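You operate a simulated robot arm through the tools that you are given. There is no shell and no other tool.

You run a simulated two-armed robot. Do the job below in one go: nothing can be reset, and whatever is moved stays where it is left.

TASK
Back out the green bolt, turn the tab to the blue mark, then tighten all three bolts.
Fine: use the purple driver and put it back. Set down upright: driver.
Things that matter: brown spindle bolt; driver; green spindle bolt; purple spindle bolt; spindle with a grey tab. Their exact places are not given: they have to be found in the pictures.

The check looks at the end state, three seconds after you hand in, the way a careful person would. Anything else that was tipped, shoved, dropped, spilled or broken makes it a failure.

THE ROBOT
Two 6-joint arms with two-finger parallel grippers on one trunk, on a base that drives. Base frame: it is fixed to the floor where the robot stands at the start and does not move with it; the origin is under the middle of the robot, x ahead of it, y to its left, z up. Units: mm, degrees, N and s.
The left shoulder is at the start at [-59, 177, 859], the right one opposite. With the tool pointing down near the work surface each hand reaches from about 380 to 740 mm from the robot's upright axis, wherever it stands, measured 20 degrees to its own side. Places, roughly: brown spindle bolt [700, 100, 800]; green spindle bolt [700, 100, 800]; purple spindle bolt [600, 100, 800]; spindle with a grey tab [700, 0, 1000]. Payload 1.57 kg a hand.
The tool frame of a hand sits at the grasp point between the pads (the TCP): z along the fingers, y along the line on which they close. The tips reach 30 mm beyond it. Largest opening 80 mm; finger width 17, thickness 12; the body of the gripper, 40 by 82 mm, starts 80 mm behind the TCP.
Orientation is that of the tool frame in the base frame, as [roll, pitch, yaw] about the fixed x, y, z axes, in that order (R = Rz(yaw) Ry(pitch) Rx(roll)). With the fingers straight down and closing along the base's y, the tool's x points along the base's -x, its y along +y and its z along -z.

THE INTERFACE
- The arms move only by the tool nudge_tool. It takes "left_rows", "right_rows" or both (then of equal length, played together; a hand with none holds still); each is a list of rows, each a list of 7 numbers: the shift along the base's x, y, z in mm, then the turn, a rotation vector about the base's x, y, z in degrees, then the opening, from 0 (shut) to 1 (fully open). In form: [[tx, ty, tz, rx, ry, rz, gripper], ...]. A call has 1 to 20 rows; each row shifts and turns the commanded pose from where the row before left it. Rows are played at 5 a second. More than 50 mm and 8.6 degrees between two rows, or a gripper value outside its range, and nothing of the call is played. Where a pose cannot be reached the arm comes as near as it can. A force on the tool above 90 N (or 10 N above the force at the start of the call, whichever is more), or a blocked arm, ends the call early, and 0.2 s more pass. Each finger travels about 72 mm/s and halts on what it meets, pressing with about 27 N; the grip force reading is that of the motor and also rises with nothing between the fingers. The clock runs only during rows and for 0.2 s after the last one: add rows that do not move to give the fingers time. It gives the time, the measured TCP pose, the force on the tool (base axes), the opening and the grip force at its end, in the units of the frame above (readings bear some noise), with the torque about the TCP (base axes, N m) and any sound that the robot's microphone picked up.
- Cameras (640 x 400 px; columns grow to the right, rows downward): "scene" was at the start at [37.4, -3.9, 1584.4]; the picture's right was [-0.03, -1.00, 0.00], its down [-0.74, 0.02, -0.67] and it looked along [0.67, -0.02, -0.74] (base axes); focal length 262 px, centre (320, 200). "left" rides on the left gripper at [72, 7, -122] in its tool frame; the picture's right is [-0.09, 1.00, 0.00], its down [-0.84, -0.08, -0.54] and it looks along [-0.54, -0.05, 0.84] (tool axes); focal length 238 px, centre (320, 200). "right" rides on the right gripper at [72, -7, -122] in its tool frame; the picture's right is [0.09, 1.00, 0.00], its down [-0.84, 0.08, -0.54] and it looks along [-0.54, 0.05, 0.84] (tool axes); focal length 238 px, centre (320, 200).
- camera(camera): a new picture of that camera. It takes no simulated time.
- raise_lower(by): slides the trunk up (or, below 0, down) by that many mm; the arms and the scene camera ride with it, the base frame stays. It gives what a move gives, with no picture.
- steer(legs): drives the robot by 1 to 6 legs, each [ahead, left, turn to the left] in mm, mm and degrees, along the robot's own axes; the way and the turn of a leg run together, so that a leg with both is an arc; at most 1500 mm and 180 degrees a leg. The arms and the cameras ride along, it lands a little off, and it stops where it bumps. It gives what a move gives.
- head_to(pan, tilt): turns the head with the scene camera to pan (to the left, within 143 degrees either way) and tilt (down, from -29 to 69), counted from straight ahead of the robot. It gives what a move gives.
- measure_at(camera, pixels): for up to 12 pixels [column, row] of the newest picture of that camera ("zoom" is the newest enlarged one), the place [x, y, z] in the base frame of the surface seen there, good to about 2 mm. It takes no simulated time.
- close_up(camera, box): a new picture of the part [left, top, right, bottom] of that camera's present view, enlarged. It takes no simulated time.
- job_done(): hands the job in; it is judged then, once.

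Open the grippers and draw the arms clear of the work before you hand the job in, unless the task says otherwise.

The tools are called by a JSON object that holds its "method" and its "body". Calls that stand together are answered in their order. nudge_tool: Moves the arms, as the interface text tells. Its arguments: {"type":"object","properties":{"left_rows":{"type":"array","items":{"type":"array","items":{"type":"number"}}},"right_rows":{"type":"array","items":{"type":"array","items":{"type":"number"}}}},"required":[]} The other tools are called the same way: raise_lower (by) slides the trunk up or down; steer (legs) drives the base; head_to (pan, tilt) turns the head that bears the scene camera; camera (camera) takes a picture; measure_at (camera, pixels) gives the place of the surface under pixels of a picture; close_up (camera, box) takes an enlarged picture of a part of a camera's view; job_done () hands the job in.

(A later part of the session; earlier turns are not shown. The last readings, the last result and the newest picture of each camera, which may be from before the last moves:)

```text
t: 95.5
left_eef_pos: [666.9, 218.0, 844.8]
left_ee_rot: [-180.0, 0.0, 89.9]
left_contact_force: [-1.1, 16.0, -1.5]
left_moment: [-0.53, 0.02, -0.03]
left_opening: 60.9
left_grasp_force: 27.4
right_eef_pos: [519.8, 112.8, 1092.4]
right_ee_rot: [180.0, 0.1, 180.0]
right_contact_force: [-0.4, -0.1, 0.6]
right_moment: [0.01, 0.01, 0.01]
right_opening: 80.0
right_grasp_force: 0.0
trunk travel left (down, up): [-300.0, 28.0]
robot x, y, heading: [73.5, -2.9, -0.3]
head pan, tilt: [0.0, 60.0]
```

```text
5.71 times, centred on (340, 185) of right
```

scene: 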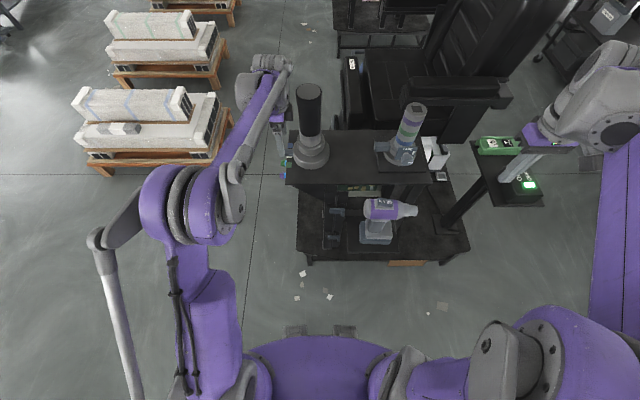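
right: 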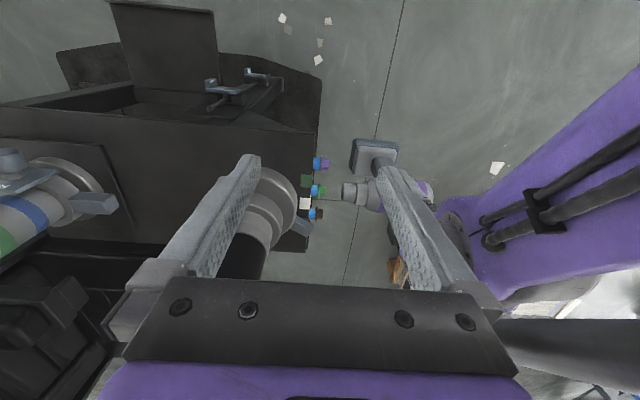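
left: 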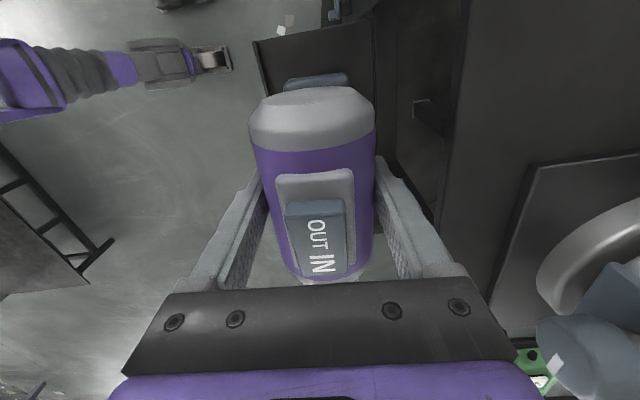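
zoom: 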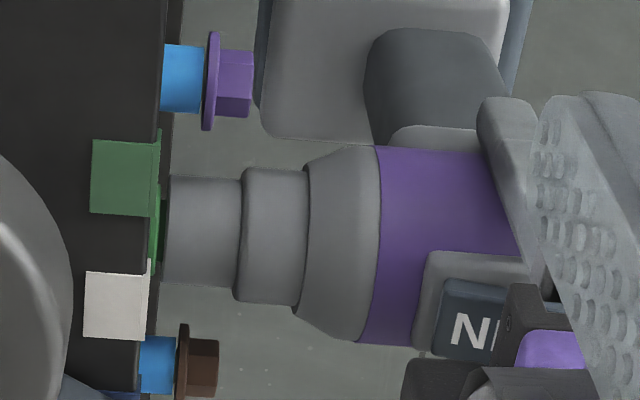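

The green bolt is seated (16 N, no more travel). I hold a moment longer to be sure it is tight, then look again.

{"method": "nudge_tool", "body": {"left_rows": [[0, -0.5, 0, 0, 0, 0, 0], [0, 0, 0, 0, 0, 0, 0], [0, 0, 0, 0, 0, 0, 0], [0, 0, 0, 0, 0, 0, 0]]}}

{"method": "close_up", "body": {"camera": "right", "box": [300, 150, 380, 220]}}

```text
t: 96.5
left_eef_pos: [667.2, 218.1, 844.1]
left_ee_rot: [180.0, 0.0, 90.1]
left_contact_force: [-1.4, 19.9, -4.8]
left_moment: [-0.15, 0.07, -0.01]
left_opening: 61.1
left_grasp_force: 26.3
right_eef_pos: [520.7, 113.5, 1091.9]
right_ee_rot: [-179.9, 0.0, 179.8]
right_contact_force: [-0.3, -0.2, 0.0]
right_moment: [-0.02, 0.0, -0.01]
right_opening: 80.1
right_grasp_force: 0.0
trunk travel left (down, up): [-300.0, 28.0]
robot x, y, heading: [77.7, 2.5, -0.4]
head pan, tilt: [0.0, 60.0]
```

```text
5.71 times, centred on (340, 185) of right
```

zoom: 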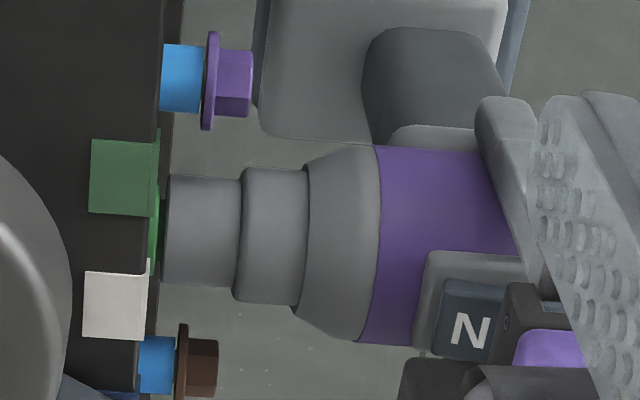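

The green bolt is fully in. I withdraw about 45 mm and check that the head stays seated and how the driver sits in the grip.

{"method": "nudge_tool", "body": {"left_rows": [[0, 8, 0, 0, 0, 0, 0], [0, 12, 0, 0, 0, 0, 0], [0, 15, 0, 0, 0, 0, 0], [0, 12, 0, 0, 0, 0, 0], [0, 0, 0, 0, 0, 0, 0]]}}

{"method": "close_up", "body": {"camera": "right", "box": [300, 150, 380, 220]}}

{"method": "measure_at", "body": {"camera": "zoom", "pixels": [[345, 200], [345, 240], [345, 280], [320, 240], [183, 205], [183, 230], [183, 255], [160, 240], [213, 375], [240, 60], [240, 85], [213, 350]]}}

```text
t: 97.7
left_eef_pos: [667.7, 262.8, 844.5]
left_ee_rot: [-179.9, 0.0, 89.9]
left_contact_force: [0.9, 0.3, -9.1]
left_moment: [0.08, 0.02, 0.01]
left_opening: 61.2
left_grasp_force: 26.9
right_eef_pos: [519.6, 111.0, 1091.7]
right_ee_rot: [180.0, 0.0, 179.9]
right_contact_force: [0.7, 0.5, 0.3]
right_moment: [-0.03, -0.02, 0.0]
right_opening: 80.1
right_grasp_force: 0.0
trunk travel left (down, up): [-300.0, 28.0]
robot x, y, heading: [78.6, -2.4, 0.0]
head pan, tilt: [0.0, 60.0]
```

```text
5.71 times, centred on (340, 185) of right
```

zoom: 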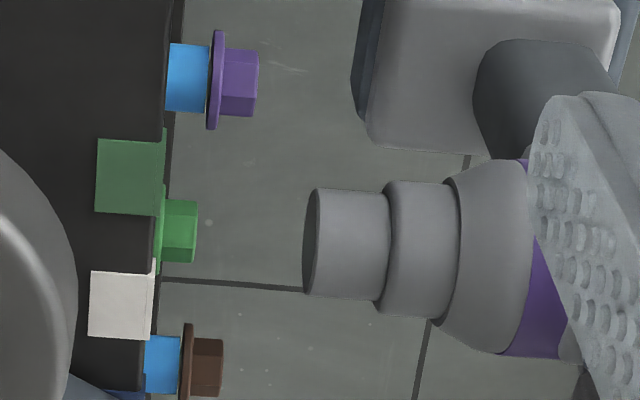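

```text
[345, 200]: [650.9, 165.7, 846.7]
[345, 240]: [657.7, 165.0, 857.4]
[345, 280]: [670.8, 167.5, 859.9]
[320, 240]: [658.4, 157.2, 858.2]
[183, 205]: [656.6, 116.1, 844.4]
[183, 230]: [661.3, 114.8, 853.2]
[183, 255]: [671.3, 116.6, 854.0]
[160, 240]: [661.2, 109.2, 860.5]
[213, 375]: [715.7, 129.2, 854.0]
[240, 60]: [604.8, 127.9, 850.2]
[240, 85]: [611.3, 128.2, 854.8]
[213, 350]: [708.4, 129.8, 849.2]
```

Green is tight and the driver hardly slipped (tip ~105 mm ahead of TCP). I shift 51 mm toward -x to line up with the purple bolt.

{"method": "nudge_tool", "body": {"left_rows": [[-25, 0, 0, 0, 0, 0, 0], [-26, 0, 0, 0, 0, 0, 0], [0, 0, 0, 0, 0, 0, 0]]}}

{"method": "close_up", "body": {"camera": "right", "box": [300, 130, 380, 200]}}

{"method": "measure_at", "body": {"camera": "zoom", "pixels": [[345, 160], [345, 190], [345, 230], [345, 210], [240, 175], [240, 195], [240, 220], [240, 205]]}}

```text
t: 98.5
left_eef_pos: [616.2, 262.1, 844.5]
left_ee_rot: [-180.0, 0.0, 90.0]
left_contact_force: [0.6, -0.3, -9.1]
left_moment: [0.1, 0.0, -0.01]
left_opening: 61.0
left_grasp_force: 27.4
right_eef_pos: [520.2, 111.4, 1092.1]
right_ee_rot: [-180.0, 0.0, 179.9]
right_contact_force: [1.0, -0.5, 0.0]
right_moment: [-0.03, 0.02, 0.02]
right_opening: 80.1
right_grasp_force: 0.0
trunk travel left (down, up): [-300.0, 28.0]
robot x, y, heading: [79.5, 0.5, -0.1]
head pan, tilt: [0.0, 60.0]
```

```text
5.71 times, centred on (340, 165) of right
```

zoom: 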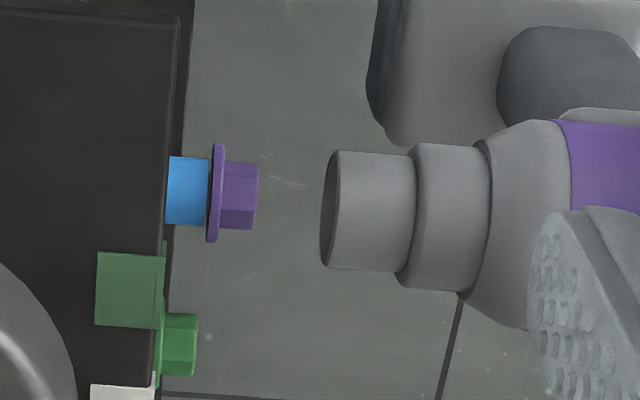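

```text
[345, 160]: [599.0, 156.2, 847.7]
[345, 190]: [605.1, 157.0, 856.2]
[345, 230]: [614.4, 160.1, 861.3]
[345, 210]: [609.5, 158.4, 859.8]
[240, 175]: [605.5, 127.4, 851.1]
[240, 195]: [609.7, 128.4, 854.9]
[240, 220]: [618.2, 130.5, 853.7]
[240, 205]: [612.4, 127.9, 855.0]
```

The nose seems about 1-1.5 mm too far in +x for purple. I trim x by -1.2 and z by -0.5 and advance to just before the head.

{"method": "nudge_tool", "body": {"left_rows": [[-1.2, -6, -0.5, 0, 0, 0, 0], [0, -7, 0, 0, 0, 0, 0], [0, -4, 0, 0, 0, 0, 0], [0, 0, 0, 0, 0, 0, 0]]}}

{"method": "close_up", "body": {"camera": "right", "box": [300, 130, 380, 200]}}

{"method": "close_up", "body": {"camera": "scene", "box": [240, 130, 320, 190]}}

```text
t: 99.5
left_eef_pos: [615.1, 244.8, 842.9]
left_ee_rot: [179.9, 0.0, 89.9]
left_contact_force: [0.1, -0.2, -7.9]
left_moment: [0.1, 0.02, -0.03]
left_opening: 61.1
left_grasp_force: 27.3
right_eef_pos: [520.0, 111.9, 1092.8]
right_ee_rot: [-180.0, 0.0, 179.9]
right_contact_force: [0.0, 0.9, -0.4]
right_moment: [-0.02, 0.02, -0.01]
right_opening: 80.2
right_grasp_force: 0.1
trunk travel left (down, up): [-300.0, 28.0]
robot x, y, heading: [75.8, 3.9, 0.2]
head pan, tilt: [0.0, 60.0]
```

```text
5.71 times, centred on (340, 165) of right
```

zoom: 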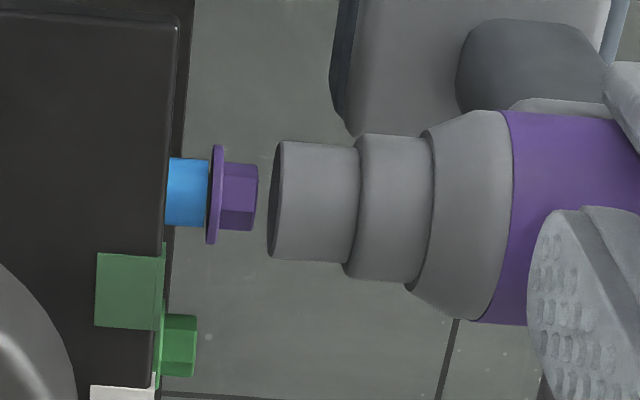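

```text
6.67 times, centred on (280, 160) of scene
```

zoom: 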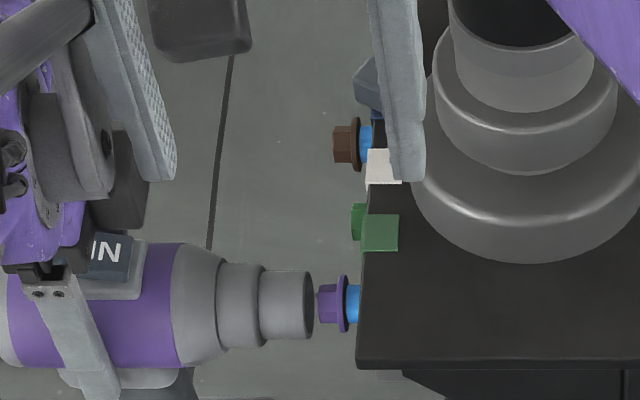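

Well aligned (nose row 200 vs expected 199). I advance onto the purple head.

{"method": "nudge_tool", "body": {"left_rows": [[0, -4, 0, 0, 0, 0, 0], [0, -4, 0, 0, 0, 0, 0], [0, -3, 0, 0, 0, 0, 0], [0, -2, 0, 0, 0, 0, 0], [0, 0, 0, 0, 0, 0, 0]]}}

{"method": "close_up", "body": {"camera": "right", "box": [300, 130, 380, 200]}}

```text
t: 100.7
left_eef_pos: [615.5, 231.6, 844.4]
left_ee_rot: [-180.0, -0.1, 89.9]
left_contact_force: [0.1, -0.5, -9.2]
left_moment: [0.07, -0.01, 0.04]
left_opening: 61.2
left_grasp_force: 27.1
right_eef_pos: [519.9, 111.5, 1092.4]
right_ee_rot: [-180.0, -0.1, 180.0]
right_contact_force: [-0.4, 0.6, 0.8]
right_moment: [0.02, -0.03, -0.02]
right_opening: 79.9
right_grasp_force: 0.1
trunk travel left (down, up): [-300.0, 28.0]
robot x, y, heading: [77.1, 2.0, -0.2]
head pan, tilt: [0.0, 60.0]
```

```text
5.71 times, centred on (340, 165) of right
```

zoom: 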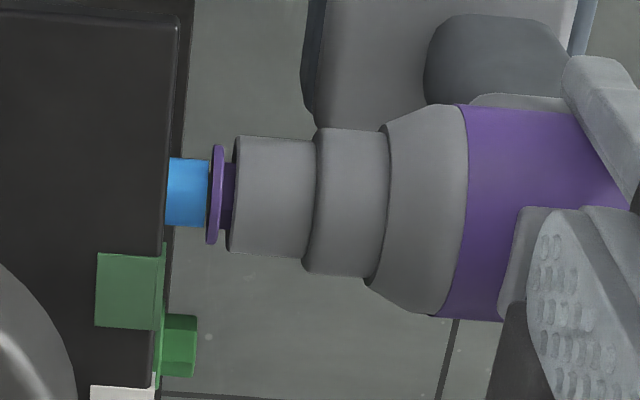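

The socket slid over the purple head without force. I push on at about 1 mm per row to drive it in.

{"method": "nudge_tool", "body": {"left_rows": [[0, -2, 0, 0, 0, 0, 0], [0, -1.2, 0, 0, 0, 0, 0], [0, -1.2, 0, 0, 0, 0, 0], [0, -1.2, 0, 0, 0, 0, 0], [0, -1.2, 0, 0, 0, 0, 0], [0, -1.2, 0, 0, 0, 0, 0]]}}

{"method": "close_up", "body": {"camera": "right", "box": [300, 130, 380, 200]}}

```text
t: 102.1
left_eef_pos: [614.5, 225.3, 843.8]
left_ee_rot: [-179.9, 0.0, 89.9]
left_contact_force: [-3.1, 12.5, -5.7]
left_moment: [-0.28, 0.07, -0.21]
left_opening: 61.1
left_grasp_force: 27.2
right_eef_pos: [520.3, 111.9, 1092.5]
right_ee_rot: [179.9, -0.1, 179.8]
right_contact_force: [0.2, 0.7, -0.6]
right_moment: [0.02, 0.02, 0.0]
right_opening: 80.1
right_grasp_force: 0.1
trunk travel left (down, up): [-300.0, 28.0]
robot x, y, heading: [79.7, -1.5, -0.2]
head pan, tilt: [0.0, 60.0]
```

```text
5.71 times, centred on (340, 165) of right
```

zoom: 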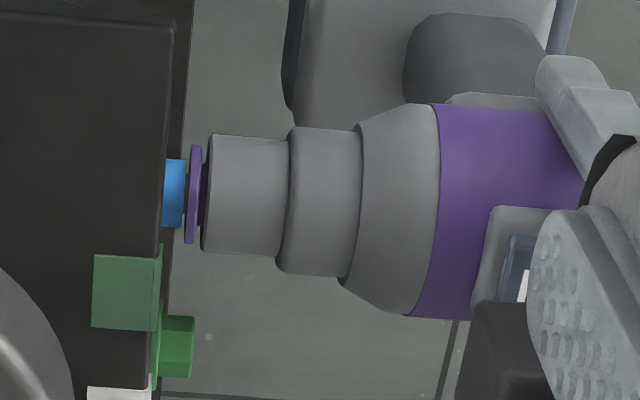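

The purple bolt is going in (blue shank about half gone, 12.5 N). I follow a bit slower.

{"method": "nudge_tool", "body": {"left_rows": [[0, -0.5, 0, 0, 0, 0, 0], [0, -1, 0, 0, 0, 0, 0], [0, -1, 0, 0, 0, 0, 0], [0, -1, 0, 0, 0, 0, 0], [0, -1, 0, 0, 0, 0, 0], [0, -1, 0, 0, 0, 0, 0]]}}

{"method": "close_up", "body": {"camera": "right", "box": [300, 130, 380, 200]}}

```text
t: 103.5
left_eef_pos: [614.8, 218.6, 843.2]
left_ee_rot: [-180.0, 0.1, 89.9]
left_contact_force: [2.3, 4.4, -8.1]
left_moment: [-0.07, 0.01, 0.18]
left_opening: 61.2
left_grasp_force: 26.6
right_eef_pos: [519.3, 111.1, 1093.0]
right_ee_rot: [-179.9, -0.1, 179.9]
right_contact_force: [-0.2, 0.7, -0.5]
right_moment: [0.04, -0.02, 0.0]
right_opening: 80.0
right_grasp_force: 0.0
trunk travel left (down, up): [-300.0, 28.0]
robot x, y, heading: [74.4, -3.0, -0.0]
head pan, tilt: [0.0, 60.0]
```

```text
5.71 times, centred on (340, 165) of right
```

zoom: 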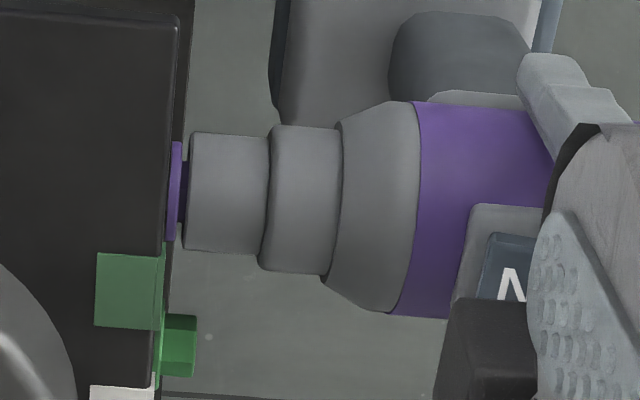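

The purple flange has reached the plate. I keep pressing a little to seat it fully.

{"method": "nudge_tool", "body": {"left_rows": [[0, -1, 0, 0, 0, 0, 0], [0, -1, 0, 0, 0, 0, 0], [0, -1, 0, 0, 0, 0, 0], [0, -0.5, 0, 0, 0, 0, 0], [0, 0, 0, 0, 0, 0, 0], [0, 0, 0, 0, 0, 0, 0]]}}

{"method": "close_up", "body": {"camera": "right", "box": [300, 130, 380, 200]}}

```text
t: 104.9
left_eef_pos: [614.2, 218.8, 843.0]
left_ee_rot: [180.0, -0.1, 90.0]
left_contact_force: [-2.3, 9.2, -8.5]
left_moment: [0.14, 0.07, -0.2]
left_opening: 61.1
left_grasp_force: 27.2
right_eef_pos: [520.3, 112.7, 1092.8]
right_ee_rot: [-180.0, 0.0, 180.0]
right_contact_force: [-0.6, -0.7, -0.4]
right_moment: [0.05, 0.0, 0.01]
right_opening: 80.0
right_grasp_force: 0.1
trunk travel left (down, up): [-300.0, 28.0]
robot x, y, heading: [75.6, -0.4, 0.1]
head pan, tilt: [0.0, 60.0]
```

```text
5.71 times, centred on (340, 165) of right
```

zoom: 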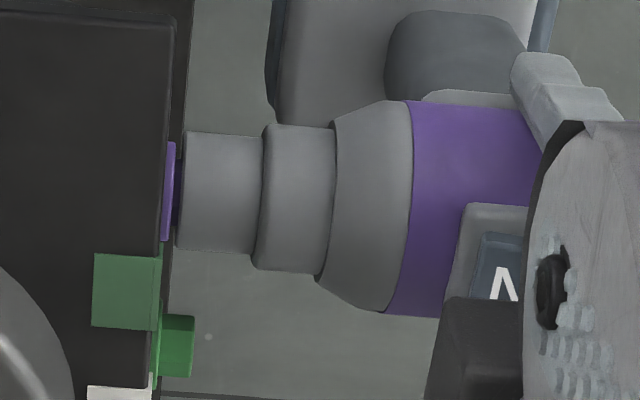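

The bolt stopped with 9 N and the hand is held back 4 mm from its command, so it is seated. I hold briefly, then back off and measure all flanges.

{"method": "nudge_tool", "body": {"left_rows": [[0, -0.7, 0, 0, 0, 0, 0], [0, 0, 0, 0, 0, 0, 0], [0, 0, 0, 0, 0, 0, 0], [0, 0, 0, 0, 0, 0, 0]]}}

{"method": "nudge_tool", "body": {"left_rows": [[0, 8, 0, 0, 0, 0, 0], [0, 12, 0, 0, 0, 0, 0], [0, 15, 0, 0, 0, 0, 0], [0, 13, 0, 0, 0, 0, 0], [0, 0, 0, 0, 0, 0, 0]]}}

{"method": "close_up", "body": {"camera": "right", "box": [300, 140, 380, 220]}}

{"method": "measure_at", "body": {"camera": "zoom", "pixels": [[180, 120], [180, 140], [180, 240], [180, 260], [205, 370], [345, 140], [345, 170], [160, 240]]}}

```text
t: 105.9
left_eef_pos: [614.9, 217.5, 843.1]
left_ee_rot: [-180.0, 0.0, 90.0]
left_contact_force: [0.3, 17.2, -7.1]
left_moment: [0.02, 0.05, 0.01]
left_opening: 61.0
left_grasp_force: 26.6
right_eef_pos: [520.4, 111.9, 1092.9]
right_ee_rot: [-179.9, 0.0, 179.9]
right_contact_force: [0.1, -0.8, -0.4]
right_moment: [-0.01, 0.01, 0.0]
right_opening: 80.2
right_grasp_force: 0.0
trunk travel left (down, up): [-300.0, 28.0]
robot x, y, heading: [76.1, 4.2, -0.1]
head pan, tilt: [0.0, 60.0]
```

```text
t: 107.1
left_eef_pos: [614.0, 263.7, 844.0]
left_ee_rot: [-180.0, 0.0, 89.9]
left_contact_force: [0.0, 0.1, -8.8]
left_moment: [0.05, -0.01, 0.01]
left_opening: 61.1
left_grasp_force: 27.1
right_eef_pos: [520.5, 111.1, 1092.7]
right_ee_rot: [179.9, 0.0, 180.0]
right_contact_force: [0.3, 0.5, -0.5]
right_moment: [-0.02, -0.02, -0.01]
right_opening: 80.2
right_grasp_force: 0.0
trunk travel left (down, up): [-300.0, 28.0]
robot x, y, heading: [74.9, 1.8, -0.2]
head pan, tilt: [0.0, 60.0]
```

```text
5.00 times, centred on (340, 180) of right
```

zoom: 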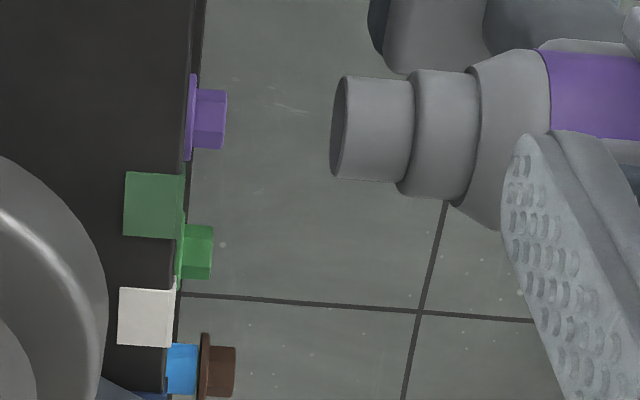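

```text
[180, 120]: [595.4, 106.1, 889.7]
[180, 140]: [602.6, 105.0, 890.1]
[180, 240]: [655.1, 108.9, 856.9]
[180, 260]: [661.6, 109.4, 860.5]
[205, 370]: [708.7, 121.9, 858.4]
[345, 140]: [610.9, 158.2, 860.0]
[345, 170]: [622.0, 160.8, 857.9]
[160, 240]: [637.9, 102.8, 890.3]
```

Purple and green are both seated. I shift to the brown bolt, 103.5 mm toward +x, staying withdrawn.

{"method": "nudge_tool", "body": {"left_rows": [[35, 0, 0, 0, 0, 0, 0], [35, 0, 0, 0, 0, 0, 0], [33.5, 0, 0, 0, 0, 0, 0], [0, 0, 0, 0, 0, 0, 0]]}}

{"method": "close_up", "body": {"camera": "right", "box": [300, 175, 380, 245]}}

{"method": "measure_at", "body": {"camera": "zoom", "pixels": [[345, 170], [345, 200], [345, 230], [345, 260], [213, 205], [213, 225], [213, 250], [205, 225]]}}

```text
t: 108.1
left_eef_pos: [719.9, 263.6, 842.8]
left_ee_rot: [179.9, 0.0, 89.9]
left_contact_force: [1.1, 0.7, -8.8]
left_moment: [0.08, 0.0, 0.0]
left_opening: 61.2
left_grasp_force: 26.9
right_eef_pos: [520.4, 111.0, 1092.9]
right_ee_rot: [180.0, 0.0, 179.9]
right_contact_force: [-0.4, -1.1, -0.4]
right_moment: [-0.01, -0.02, 0.02]
right_opening: 79.8
right_grasp_force: 0.0
trunk travel left (down, up): [-300.0, 28.0]
robot x, y, heading: [78.5, -1.3, -0.1]
head pan, tilt: [0.0, 60.0]
```

```text
5.71 times, centred on (340, 210) of right
```

zoom: 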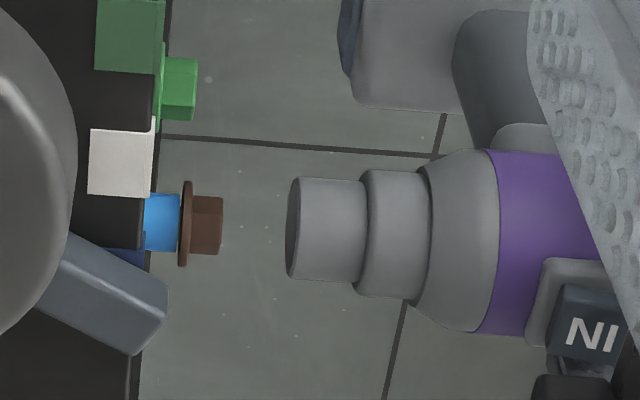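

```text
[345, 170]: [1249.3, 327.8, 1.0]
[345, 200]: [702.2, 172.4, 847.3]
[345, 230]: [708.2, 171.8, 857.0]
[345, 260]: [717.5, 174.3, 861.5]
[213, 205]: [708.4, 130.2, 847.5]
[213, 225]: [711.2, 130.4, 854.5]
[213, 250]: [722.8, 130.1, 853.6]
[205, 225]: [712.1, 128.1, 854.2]
```

Nose and brown bolt are aligned within about 1 mm. I advance to just before the head and check.

{"method": "nudge_tool", "body": {"left_rows": [[0, -7, 0, 0, 0, 0, 0], [0, -7, 0, 0, 0, 0, 0], [0, -4, 0, 0, 0, 0, 0], [0, 0, 0, 0, 0, 0, 0]]}}

{"method": "close_up", "body": {"camera": "right", "box": [300, 175, 380, 245]}}

{"method": "close_up", "body": {"camera": "scene", "box": [240, 120, 320, 180]}}

```text
t: 109.1
left_eef_pos: [718.8, 244.1, 842.5]
left_ee_rot: [180.0, 0.0, 89.9]
left_contact_force: [0.2, 0.8, -8.9]
left_moment: [0.11, 0.0, 0.02]
left_opening: 60.8
left_grasp_force: 27.0
right_eef_pos: [521.1, 111.4, 1092.5]
right_ee_rot: [-179.9, 0.0, 179.8]
right_contact_force: [-0.5, 0.4, 0.0]
right_moment: [0.0, 0.01, -0.01]
right_opening: 80.1
right_grasp_force: 0.1
trunk travel left (down, up): [-300.0, 28.0]
robot x, y, heading: [80.9, -3.7, 0.0]
head pan, tilt: [0.0, 60.0]
```

```text
5.71 times, centred on (340, 210) of right
```

zoom: 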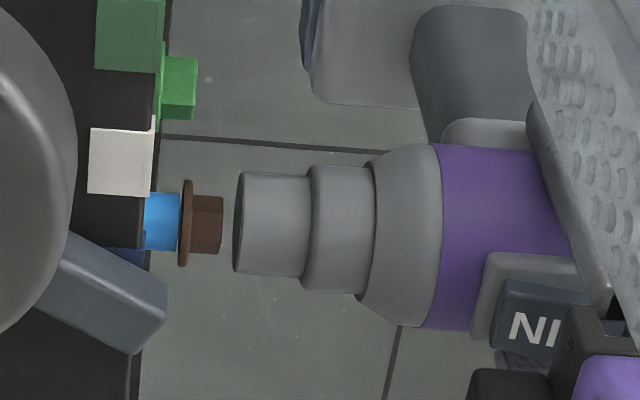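

```text
6.67 times, centred on (280, 150) of scene
```

zoom: 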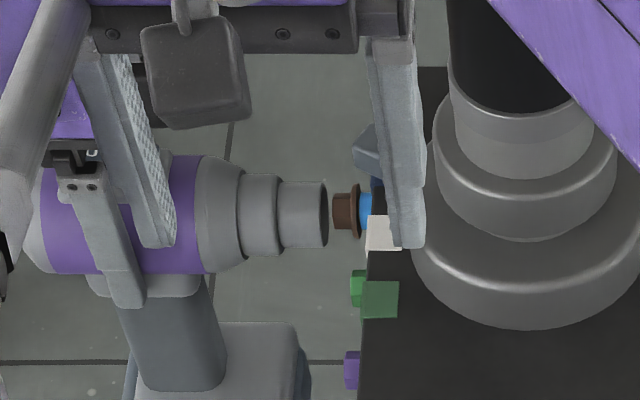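

Both views show the nose about 1.5 mm low/near relative to the brown head, so I trim +1 in x and +1 in z, then slide onto the head.

{"method": "nudge_tool", "body": {"left_rows": [[1, 0, 1, 0, 0, 0, 0], [0, -4, 0, 0, 0, 0, 0], [0, -4, 0, 0, 0, 0, 0], [0, -3, 0, 0, 0, 0, 0], [0, -1, 0, 0, 0, 0, 0], [0, 0, 0, 0, 0, 0, 0]]}}

{"method": "close_up", "body": {"camera": "right", "box": [300, 175, 380, 245]}}

```text
t: 110.5
left_eef_pos: [719.8, 234.0, 845.1]
left_ee_rot: [-180.0, 0.0, 89.9]
left_contact_force: [0.1, 0.7, -9.1]
left_moment: [0.07, -0.02, 0.01]
left_opening: 61.1
left_grasp_force: 26.9
right_eef_pos: [520.3, 110.7, 1092.6]
right_ee_rot: [-180.0, 0.0, 179.7]
right_contact_force: [-0.6, -0.7, 0.5]
right_moment: [0.0, 0.02, 0.0]
right_opening: 80.2
right_grasp_force: 0.1
trunk travel left (down, up): [-300.0, 28.0]
robot x, y, heading: [74.8, 0.1, -0.0]
head pan, tilt: [0.0, 60.0]
```

```text
5.71 times, centred on (340, 210) of right
```

zoom: 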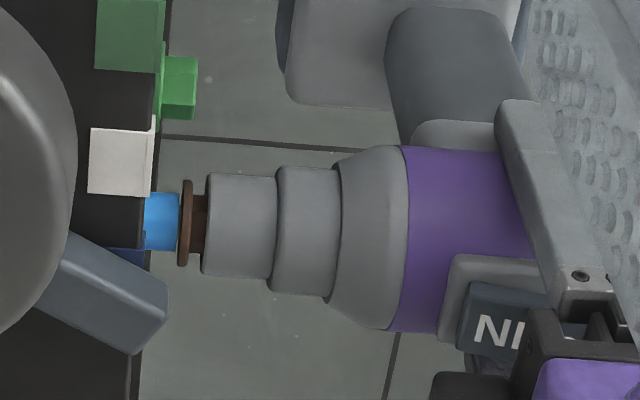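

The socket is over the brown head with no side force. I drive it in at about 1.2 mm per row.

{"method": "nudge_tool", "body": {"left_rows": [[0, -2, 0, 0, 0, 0, 0], [0, -2, 0, 0, 0, 0, 0], [0, -1.2, 0, 0, 0, 0, 0], [0, -1.2, 0, 0, 0, 0, 0], [0, -1.2, 0, 0, 0, 0, 0], [0, -1.2, 0, 0, 0, 0, 0]]}}

{"method": "close_up", "body": {"camera": "right", "box": [300, 175, 380, 245]}}

```text
t: 111.9
left_eef_pos: [718.6, 223.5, 844.5]
left_ee_rot: [-180.0, 0.1, 89.8]
left_contact_force: [-0.5, 11.0, -3.8]
left_moment: [-0.53, 0.04, 0.05]
left_opening: 61.4
left_grasp_force: 27.1
right_eef_pos: [521.6, 111.9, 1091.7]
right_ee_rot: [179.9, 0.1, 179.9]
right_contact_force: [0.1, -0.2, -0.3]
right_moment: [-0.02, 0.0, -0.02]
right_opening: 79.7
right_grasp_force: 0.0
trunk travel left (down, up): [-300.0, 28.0]
robot x, y, heading: [77.7, -0.5, -0.1]
head pan, tilt: [0.0, 60.0]
```

```text
5.71 times, centred on (340, 210) of right
```

zoom: 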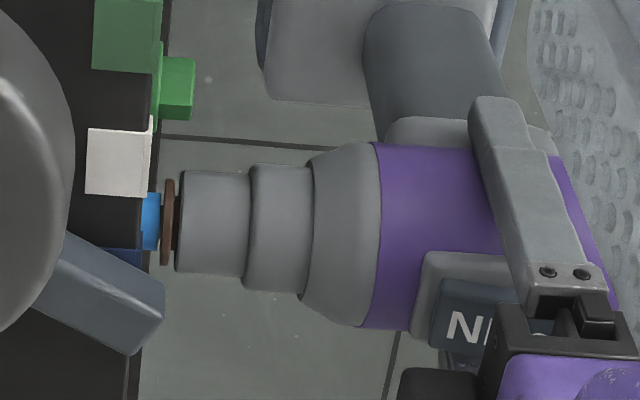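

The brown bolt is about half in (11 N). I continue following it inward.

{"method": "nudge_tool", "body": {"left_rows": [[0, -0.5, 0, 0, 0, 0, 0], [0, -1, 0, 0, 0, 0, 0], [0, -1, 0, 0, 0, 0, 0], [0, -1, 0, 0, 0, 0, 0], [0, -1, 0, 0, 0, 0, 0], [0, -1, 0, 0, 0, 0, 0]]}}

{"method": "close_up", "body": {"camera": "right", "box": [300, 175, 380, 245]}}

```text
t: 113.3
left_eef_pos: [719.8, 217.9, 844.9]
left_ee_rot: [180.0, 0.0, 89.9]
left_contact_force: [-0.4, 2.4, -9.7]
left_moment: [0.2, 0.06, -0.02]
left_opening: 61.0
left_grasp_force: 27.1
right_eef_pos: [520.6, 110.3, 1091.5]
right_ee_rot: [-180.0, 0.0, 179.9]
right_contact_force: [0.4, 0.0, -1.0]
right_moment: [0.01, 0.01, 0.0]
right_opening: 79.9
right_grasp_force: 0.0
trunk travel left (down, up): [-300.0, 28.0]
robot x, y, heading: [74.8, 2.2, 0.1]
head pan, tilt: [0.0, 60.0]
```

```text
5.71 times, centred on (340, 210) of right
```

zoom: 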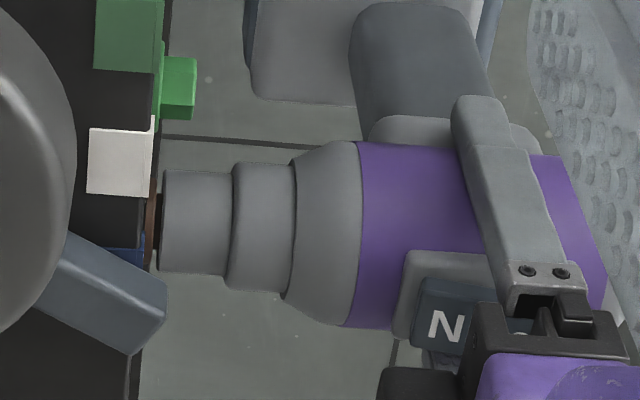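

The brown flange has reached the plate. I press on a little to seat it fully and hold.

{"method": "nudge_tool", "body": {"left_rows": [[0, -1, 0, 0, 0, 0, 0], [0, -1, 0, 0, 0, 0, 0], [0, -1, 0, 0, 0, 0, 0], [0, -1, 0, 0, 0, 0, 0], [0, 0, 0, 0, 0, 0, 0], [0, 0, 0, 0, 0, 0, 0], [0, 0, 0, 0, 0, 0, 0], [0, 0, 0, 0, 0, 0, 0]]}}

{"method": "close_up", "body": {"camera": "right", "box": [300, 175, 380, 245]}}

```text
t: 115.1
left_eef_pos: [720.1, 217.4, 843.5]
left_ee_rot: [-180.0, 0.0, 90.0]
left_contact_force: [0.7, 19.5, -5.8]
left_moment: [-0.08, -0.01, -0.03]
left_opening: 60.9
left_grasp_force: 27.1
right_eef_pos: [521.1, 113.0, 1091.8]
right_ee_rot: [-179.9, 0.1, 179.9]
right_contact_force: [-0.5, -0.1, 0.5]
right_moment: [0.02, 0.02, -0.02]
right_opening: 79.7
right_grasp_force: 0.1
trunk travel left (down, up): [-300.0, 28.0]
robot x, y, heading: [76.4, 0.1, -0.3]
head pan, tilt: [0.0, 60.0]
```

```text
5.71 times, centred on (340, 210) of right
```

zoom: 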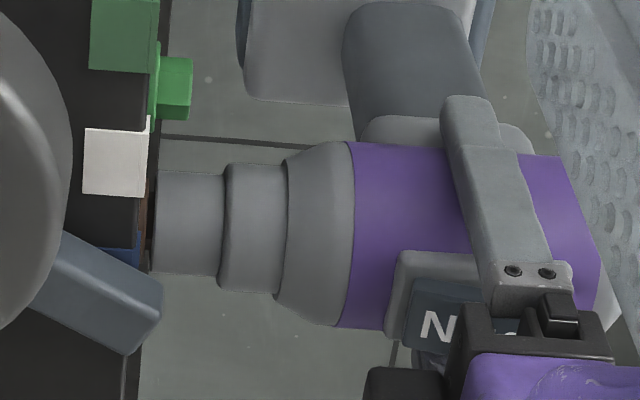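

The brown bolt is seated, stopped at 19.5 N. I back off and check all three heads and the tab.

{"method": "nudge_tool", "body": {"left_rows": [[0, 8, 0, 0, 0, 0, 0], [0, 12, 0, 0, 0, 0, 0], [0, 15, 0, 0, 0, 0, 0], [0, 17, 0, 0, 0, 0, 0], [0, 0, 0, 0, 0, 0, 0]]}}

{"method": "close_up", "body": {"camera": "right", "box": [280, 140, 380, 240]}}

{"method": "measure_at", "body": {"camera": "zoom", "pixels": [[235, 92], [215, 90], [225, 198], [212, 200], [215, 295], [200, 290], [255, 92], [240, 200], [225, 295], [190, 320], [150, 280], [230, 95]]}}

```text
t: 116.3
left_eef_pos: [719.9, 265.6, 845.2]
left_ee_rot: [180.0, 0.0, 89.9]
left_contact_force: [-0.4, 0.5, -8.9]
left_moment: [0.1, 0.03, 0.02]
left_opening: 61.2
left_grasp_force: 26.4
right_eef_pos: [520.9, 111.2, 1092.1]
right_ee_rot: [-180.0, 0.0, 179.8]
right_contact_force: [-0.7, 0.6, -0.4]
right_moment: [0.01, 0.0, -0.01]
right_opening: 80.3
right_grasp_force: 0.1
trunk travel left (down, up): [-300.0, 28.0]
robot x, y, heading: [75.9, -1.3, -0.1]
head pan, tilt: [0.0, 60.0]
```

```text
4.00 times, centred on (330, 190) of right
```

zoom: 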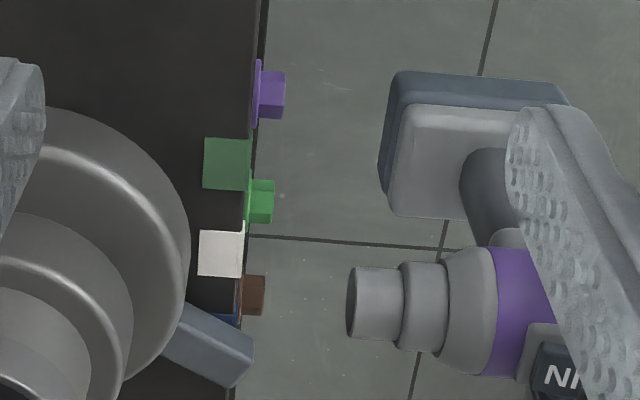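

```text
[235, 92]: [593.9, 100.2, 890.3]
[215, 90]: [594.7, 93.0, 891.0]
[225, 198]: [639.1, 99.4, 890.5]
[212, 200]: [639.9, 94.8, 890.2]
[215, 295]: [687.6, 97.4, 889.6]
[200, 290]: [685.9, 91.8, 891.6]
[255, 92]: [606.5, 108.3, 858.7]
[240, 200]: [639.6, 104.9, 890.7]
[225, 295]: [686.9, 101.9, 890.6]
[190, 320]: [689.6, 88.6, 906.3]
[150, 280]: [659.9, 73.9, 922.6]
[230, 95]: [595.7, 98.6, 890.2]
```

All three heads look seated against the plate with no blue showing. I confirm by measuring the end edges of the heads and take a left-camera look.

{"method": "measure_at", "body": {"camera": "zoom", "pixels": [[281, 90], [270, 200], [261, 297], [258, 75], [248, 215], [242, 310], [355, 300], [380, 300]]}}

{"method": "close_up", "body": {"camera": "scene", "box": [260, 110, 340, 190]}}

{"method": "camera", "body": {"camera": "left"}}

```text
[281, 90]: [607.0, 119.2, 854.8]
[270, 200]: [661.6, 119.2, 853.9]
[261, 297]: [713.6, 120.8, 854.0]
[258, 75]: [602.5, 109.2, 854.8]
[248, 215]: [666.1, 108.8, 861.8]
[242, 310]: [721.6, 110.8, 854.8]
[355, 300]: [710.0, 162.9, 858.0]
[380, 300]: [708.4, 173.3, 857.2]
```

```text
5.00 times, centred on (300, 150) of scene
```

zoom: 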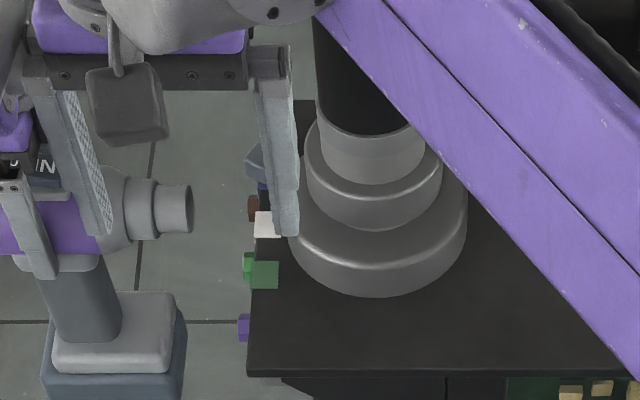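

```text
taken
```

left: 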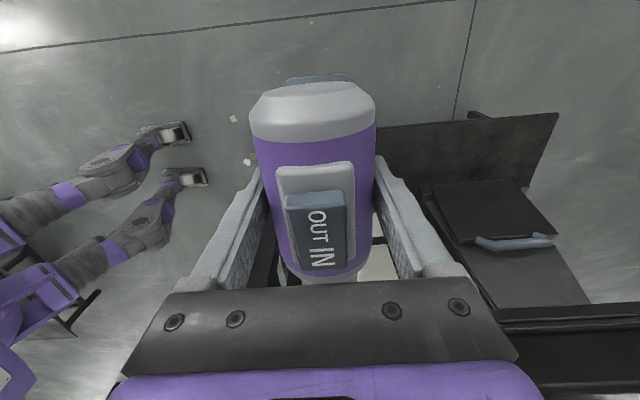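

All three heads end at y≈120, so all are tight and the tab still lies over the blue mark. Now I send the right hand back to its parking place and measure the driver in the grip.

{"method": "nudge_tool", "body": {"right_rows": [[0, 0, 40, 0, 0, 0, 0.6], [0, -33, 0, 0, 0, 0, 0.3], [0, -43, 0, 0, 0, 0, 0], [-10, -43, 0, 0, 0, 0, 0], [-10, -43, 0, 0, 0, 0, 0], [-10, -43, 0, 0, 0, 0, 0], [-10, -43, 0, 0, 0, 0, 0], [-10, -43, 0, 0, 0, 0, 0], [-10, -43, 0, 0, 0, 0, 0], [-10, -43, 0, 0, 0, 0, 0], [-10, -43, 0, 0, 0, 0, 0], [-10, -43, 0, 0, 0, 0, 0], [-10, -43, 0, 0, 0, 0, 0]]}}

{"method": "measure_at", "body": {"camera": "left", "pixels": [[312, 86], [312, 110], [290, 205], [342, 205], [293, 260], [345, 262], [255, 120], [374, 120], [315, 78], [330, 272]]}}

```text
t: 119.1
left_eef_pos: [719.5, 265.6, 844.4]
left_ee_rot: [179.9, 0.0, 89.9]
left_contact_force: [0.5, 0.3, -8.2]
left_moment: [0.08, 0.02, -0.01]
left_opening: 61.0
left_grasp_force: 26.6
right_eef_pos: [418.8, -395.7, 1132.9]
right_ee_rot: [180.0, 0.0, 179.9]
right_contact_force: [0.7, -0.3, -0.2]
right_moment: [0.01, 0.01, -0.01]
right_opening: 0.0
right_grasp_force: 21.5
trunk travel left (down, up): [-300.0, 28.0]
robot x, y, heading: [75.2, 0.5, -0.1]
head pan, tilt: [0.0, 60.0]
```

```text
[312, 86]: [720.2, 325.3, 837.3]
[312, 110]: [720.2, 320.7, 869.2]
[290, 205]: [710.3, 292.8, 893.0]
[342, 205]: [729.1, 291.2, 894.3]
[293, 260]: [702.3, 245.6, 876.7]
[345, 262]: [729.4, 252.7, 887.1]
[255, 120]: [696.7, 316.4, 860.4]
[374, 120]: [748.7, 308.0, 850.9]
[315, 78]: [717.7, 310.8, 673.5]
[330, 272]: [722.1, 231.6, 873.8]
```

The driver slipped only ~6 mm and hangs straight. I carry it back: up, back along x, then right to the stand.

{"method": "nudge_tool", "body": {"left_rows": [[0, 0, 42, 0, 0, 0, 0], [0, 0, 42, 0, 0, 0, 0], [0, 0, 42, 0, 0, 0, 0], [0, 0, 42, 0, 0, 0, 0], [-42.5, 0, 0, 0, 0, 0, 0], [-42.5, 0, 0, 0, 0, 0, 0], [-42.5, 0, 0, 0, 0, 0, 0], [-42.5, 0, 0, 0, 0, 0, 0], [-42.5, 0, 0, 0, 0, 0, 0], [-42.5, 0, 0, 0, 0, 0, 0], [0, 0, 0, 0, 0, 0, 0]]}}

{"method": "nudge_tool", "body": {"left_rows": [[0, -45, 0, 0, 0, 0, 0], [0, -45, 0, 0, 0, 0, 0], [0, -45, 0, 0, 0, 0, 0], [0, -45, 0, 0, 0, 0, 0], [0, -45, 0, 0, 0, 0, 0], [0, -45, 0, 0, 0, 0, 0], [0, -45, 0, 0, 0, 0, 0], [0, -45, 0, 0, 0, 0, 0], [0, -45, 0, 0, 0, -2, 0], [0, -45, 0, 0, 0, -2, 0], [15, -7, 0, 0, 0, 0, 0], [0, 0, -40, 0, 0, 0, 0], [0, 0, -40, 0, 0, 0, 0], [0, 0, -40, 0, 0, 0, 0], [0, 0, 0, 0, 0, 0, 0]]}}

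{"method": "close_up", "body": {"camera": "scene", "box": [340, 180, 440, 260]}}

{"method": "close_up", "body": {"camera": "right", "box": [340, 70, 480, 200]}}

```text
t: 121.5
left_eef_pos: [465.9, 267.6, 1010.4]
left_ee_rot: [-179.9, 0.0, 89.9]
left_contact_force: [-0.3, 0.1, -8.0]
left_moment: [0.09, 0.01, 0.0]
left_opening: 61.3
left_grasp_force: 26.9
right_eef_pos: [420.9, -393.8, 1132.1]
right_ee_rot: [180.0, 0.0, 179.9]
right_contact_force: [-0.3, -0.2, -0.2]
right_moment: [0.02, 0.0, -0.03]
right_opening: 0.0
right_grasp_force: 21.2
trunk travel left (down, up): [-300.0, 28.0]
robot x, y, heading: [75.1, 0.2, -0.0]
head pan, tilt: [0.0, 60.0]
```

```text
t: 124.7
left_eef_pos: [479.0, -190.7, 890.9]
left_ee_rot: [180.0, -0.1, 85.9]
left_contact_force: [-0.1, -0.4, -8.9]
left_moment: [0.09, -0.03, 0.02]
left_opening: 61.2
left_grasp_force: 27.1
right_eef_pos: [418.2, -395.9, 1133.3]
right_ee_rot: [180.0, 0.0, 179.8]
right_contact_force: [-0.1, 0.8, 0.4]
right_moment: [-0.01, 0.02, 0.03]
right_opening: 0.0
right_grasp_force: 21.6
trunk travel left (down, up): [-300.0, 28.0]
robot x, y, heading: [74.9, 1.0, -0.3]
head pan, tilt: [0.0, 60.0]
```

```text
5.00 times, centred on (390, 220) of scene
```

zoom: 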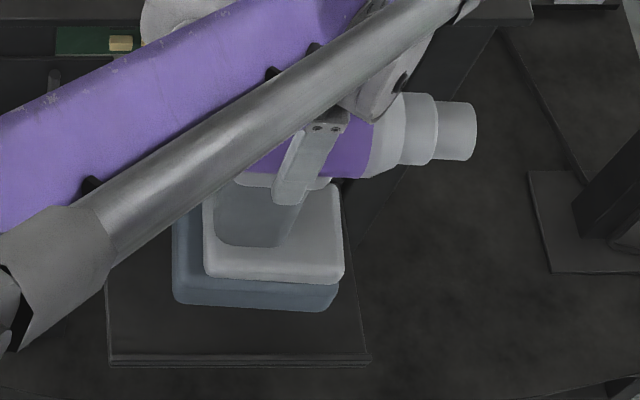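

```text
3.08 times, centred on (410, 135) of right
```

zoom: 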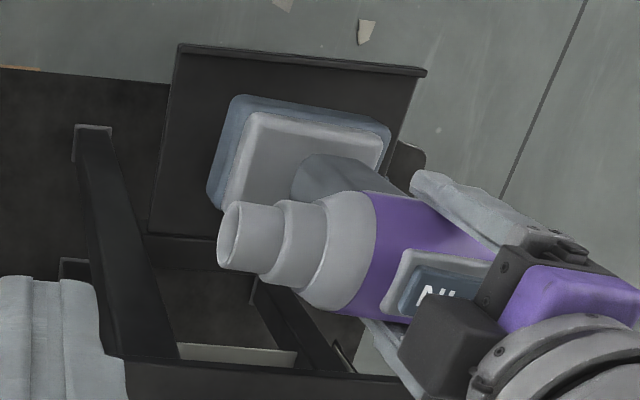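

The battery is centred above the stand. I lower it toward the plate, slowing down near contact.

{"method": "nudge_tool", "body": {"left_rows": [[1.5, -1.5, -12, 0, 0, 0, 0], [0, 0, -10, 0, 0, 0, 0], [0, 0, -6, 0, 0, 0, 0], [0, 0, -3, 0, 0, 0, 0], [0, 0, -2, 0, 0, 0, 0], [0, 0, 0, 0, 0, 0, 0]]}}

{"method": "nudge_tool", "body": {"left_rows": [[0, 0, -1.5, 0, 0, 0, 0], [0, 0, 0, 0, 0, 0, 0]]}}

```text
t: 126.1
left_eef_pos: [479.4, -194.0, 859.4]
left_ee_rot: [179.9, 0.0, 85.9]
left_contact_force: [-0.1, -0.2, -8.0]
left_moment: [0.09, 0.0, 0.02]
left_opening: 61.1
left_grasp_force: 26.9
right_eef_pos: [418.3, -394.5, 1133.8]
right_ee_rot: [-179.9, -0.1, 180.0]
right_contact_force: [-1.2, -0.3, 0.6]
right_moment: [0.0, -0.01, 0.01]
right_opening: 0.0
right_grasp_force: 20.9
trunk travel left (down, up): [-300.0, 28.0]
robot x, y, heading: [76.6, -1.5, -0.1]
head pan, tilt: [0.0, 60.0]
```

```text
t: 126.7
left_eef_pos: [480.3, -191.9, 858.4]
left_ee_rot: [179.9, 0.1, 85.9]
left_contact_force: [-0.1, 0.7, -9.3]
left_moment: [0.09, -0.04, 0.0]
left_opening: 61.0
left_grasp_force: 27.3
right_eef_pos: [419.1, -395.4, 1132.6]
right_ee_rot: [180.0, 0.0, 179.9]
right_contact_force: [0.2, 1.0, 0.2]
right_moment: [-0.01, 0.01, 0.02]
right_opening: 0.0
right_grasp_force: 21.3
trunk travel left (down, up): [-300.0, 28.0]
robot x, y, heading: [76.4, -2.2, 0.0]
head pan, tilt: [0.0, 60.0]
```

Still hanging freely at z≈858. I lower in 1.5 mm and 1 mm steps until contact.

{"method": "nudge_tool", "body": {"left_rows": [[0, 0, -1.5, 0, 0, 0, 0], [0, 0, -1, 0, 0, 0, 0], [0, 0, 0, 0, 0, 0, 0]]}}

{"method": "nudge_tool", "body": {"left_rows": [[0, 0, -1, 0, 0, 0, 0], [0, 0, 0, 0, 0, 0, 0]]}}

```text
t: 127.5
left_eef_pos: [480.4, -191.4, 855.3]
left_ee_rot: [180.0, 0.1, 85.9]
left_contact_force: [1.0, -0.4, -9.7]
left_moment: [0.06, 0.0, 0.01]
left_opening: 61.2
left_grasp_force: 26.7
right_eef_pos: [418.9, -394.5, 1131.9]
right_ee_rot: [-180.0, 0.0, 179.9]
right_contact_force: [0.2, 0.5, -0.8]
right_moment: [0.01, -0.01, 0.01]
right_opening: 0.0
right_grasp_force: 21.5
trunk travel left (down, up): [-300.0, 28.0]
robot x, y, heading: [83.7, 0.1, -0.2]
head pan, tilt: [0.0, 60.0]
```

```text
t: 128.1
left_eef_pos: [480.6, -192.8, 854.8]
left_ee_rot: [180.0, -0.1, 85.9]
left_contact_force: [0.1, 0.2, -6.8]
left_moment: [0.2, -0.15, 0.03]
left_opening: 60.9
left_grasp_force: 26.9
right_eef_pos: [418.6, -396.3, 1131.1]
right_ee_rot: [180.0, 0.0, 179.9]
right_contact_force: [-0.3, -0.5, -0.1]
right_moment: [0.01, 0.03, -0.03]
right_opening: 0.1
right_grasp_force: 21.6
trunk travel left (down, up): [-300.0, 28.0]
robot x, y, heading: [77.2, 0.1, 0.1]
head pan, tilt: [0.0, 60.0]
```

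The weight reading begins to drop (-6.8 N), so the base is just touching. I lower another 1-2 mm to load it onto the stand.

{"method": "nudge_tool", "body": {"left_rows": [[0, 0, -1, 0, 0, 0, 0], [0, 0, -1, 0, 0, 0, 0], [0, 0, 0, 0, 0, 0, 0]]}}

```text
t: 128.9
left_eef_pos: [480.6, -192.8, 853.7]
left_ee_rot: [180.0, 0.0, 85.9]
left_contact_force: [-2.9, -2.5, 15.1]
left_moment: [0.59, 0.0, 0.04]
left_opening: 61.1
left_grasp_force: 27.3
right_eef_pos: [416.7, -395.5, 1133.4]
right_ee_rot: [-180.0, 0.1, 179.9]
right_contact_force: [0.6, -0.5, 0.6]
right_moment: [0.02, 0.02, 0.02]
right_opening: 0.0
right_grasp_force: 21.2
trunk travel left (down, up): [-300.0, 28.0]
robot x, y, heading: [75.4, -3.9, -0.4]
head pan, tilt: [0.0, 60.0]
```

It stands with about 24 N on the base; one more millimetre to level it as last time.

{"method": "nudge_tool", "body": {"left_rows": [[0, 0, -1, 0, 0, 0, 0], [0, 0, 0, 0, 0, 0, 0]]}}

{"method": "nudge_tool", "body": {"left_rows": [[0, 0, 0, 0, 0, 0, 0.77], [0, 0, 0, 0, 0, 0, 0.8], [0, 0, 0, 0, 0, 0, 0.85], [0, 0, 0, 0, 0, 0, 0.92], [0, 0, 0, 0, 0, 0, 1], [0, 0, 0, 0, 0, 0, 1]]}}

{"method": "camera", "body": {"camera": "left"}}

{"method": "close_up", "body": {"camera": "scene", "box": [340, 180, 440, 260]}}

```text
t: 129.5
left_eef_pos: [479.8, -192.6, 852.8]
left_ee_rot: [180.0, 0.0, 85.8]
left_contact_force: [-1.1, -5.7, 18.3]
left_moment: [0.0, 0.04, 0.01]
left_opening: 61.4
left_grasp_force: 26.7
right_eef_pos: [416.7, -395.2, 1132.1]
right_ee_rot: [-179.9, 0.1, 179.8]
right_contact_force: [0.9, -0.6, -0.4]
right_moment: [-0.01, 0.02, 0.01]
right_opening: 0.0
right_grasp_force: 21.4
trunk travel left (down, up): [-300.0, 28.0]
robot x, y, heading: [75.1, -0.6, -0.4]
head pan, tilt: [0.0, 60.0]
```

```text
t: 130.9
left_eef_pos: [481.2, -191.0, 851.8]
left_ee_rot: [179.9, -0.1, 85.9]
left_contact_force: [0.8, -0.9, -0.8]
left_moment: [-0.01, 0.0, 0.01]
left_opening: 79.8
left_grasp_force: 0.0
right_eef_pos: [418.5, -395.4, 1132.2]
right_ee_rot: [-180.0, 0.0, 179.8]
right_contact_force: [-0.3, 0.0, 0.6]
right_moment: [-0.01, -0.01, -0.03]
right_opening: 0.0
right_grasp_force: 21.2
trunk travel left (down, up): [-300.0, 28.0]
robot x, y, heading: [78.5, 0.7, -0.2]
head pan, tilt: [0.0, 60.0]
```

```text
taken
```

left: 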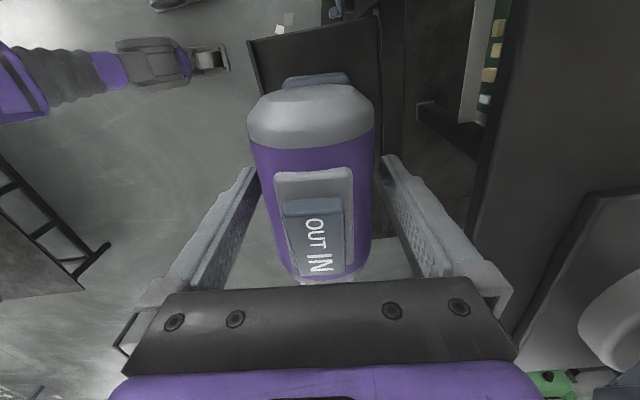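

```text
5.00 times, centred on (390, 220) of scene
```

zoom: 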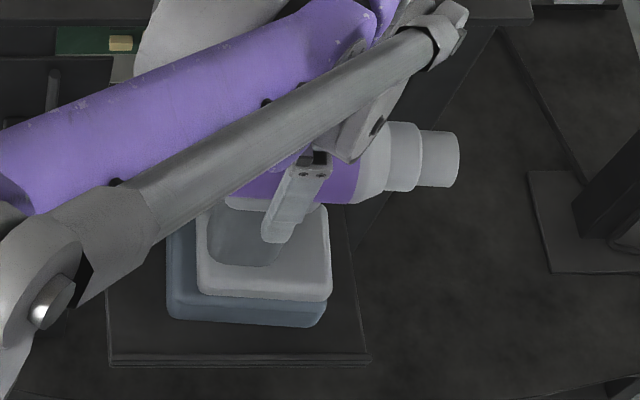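

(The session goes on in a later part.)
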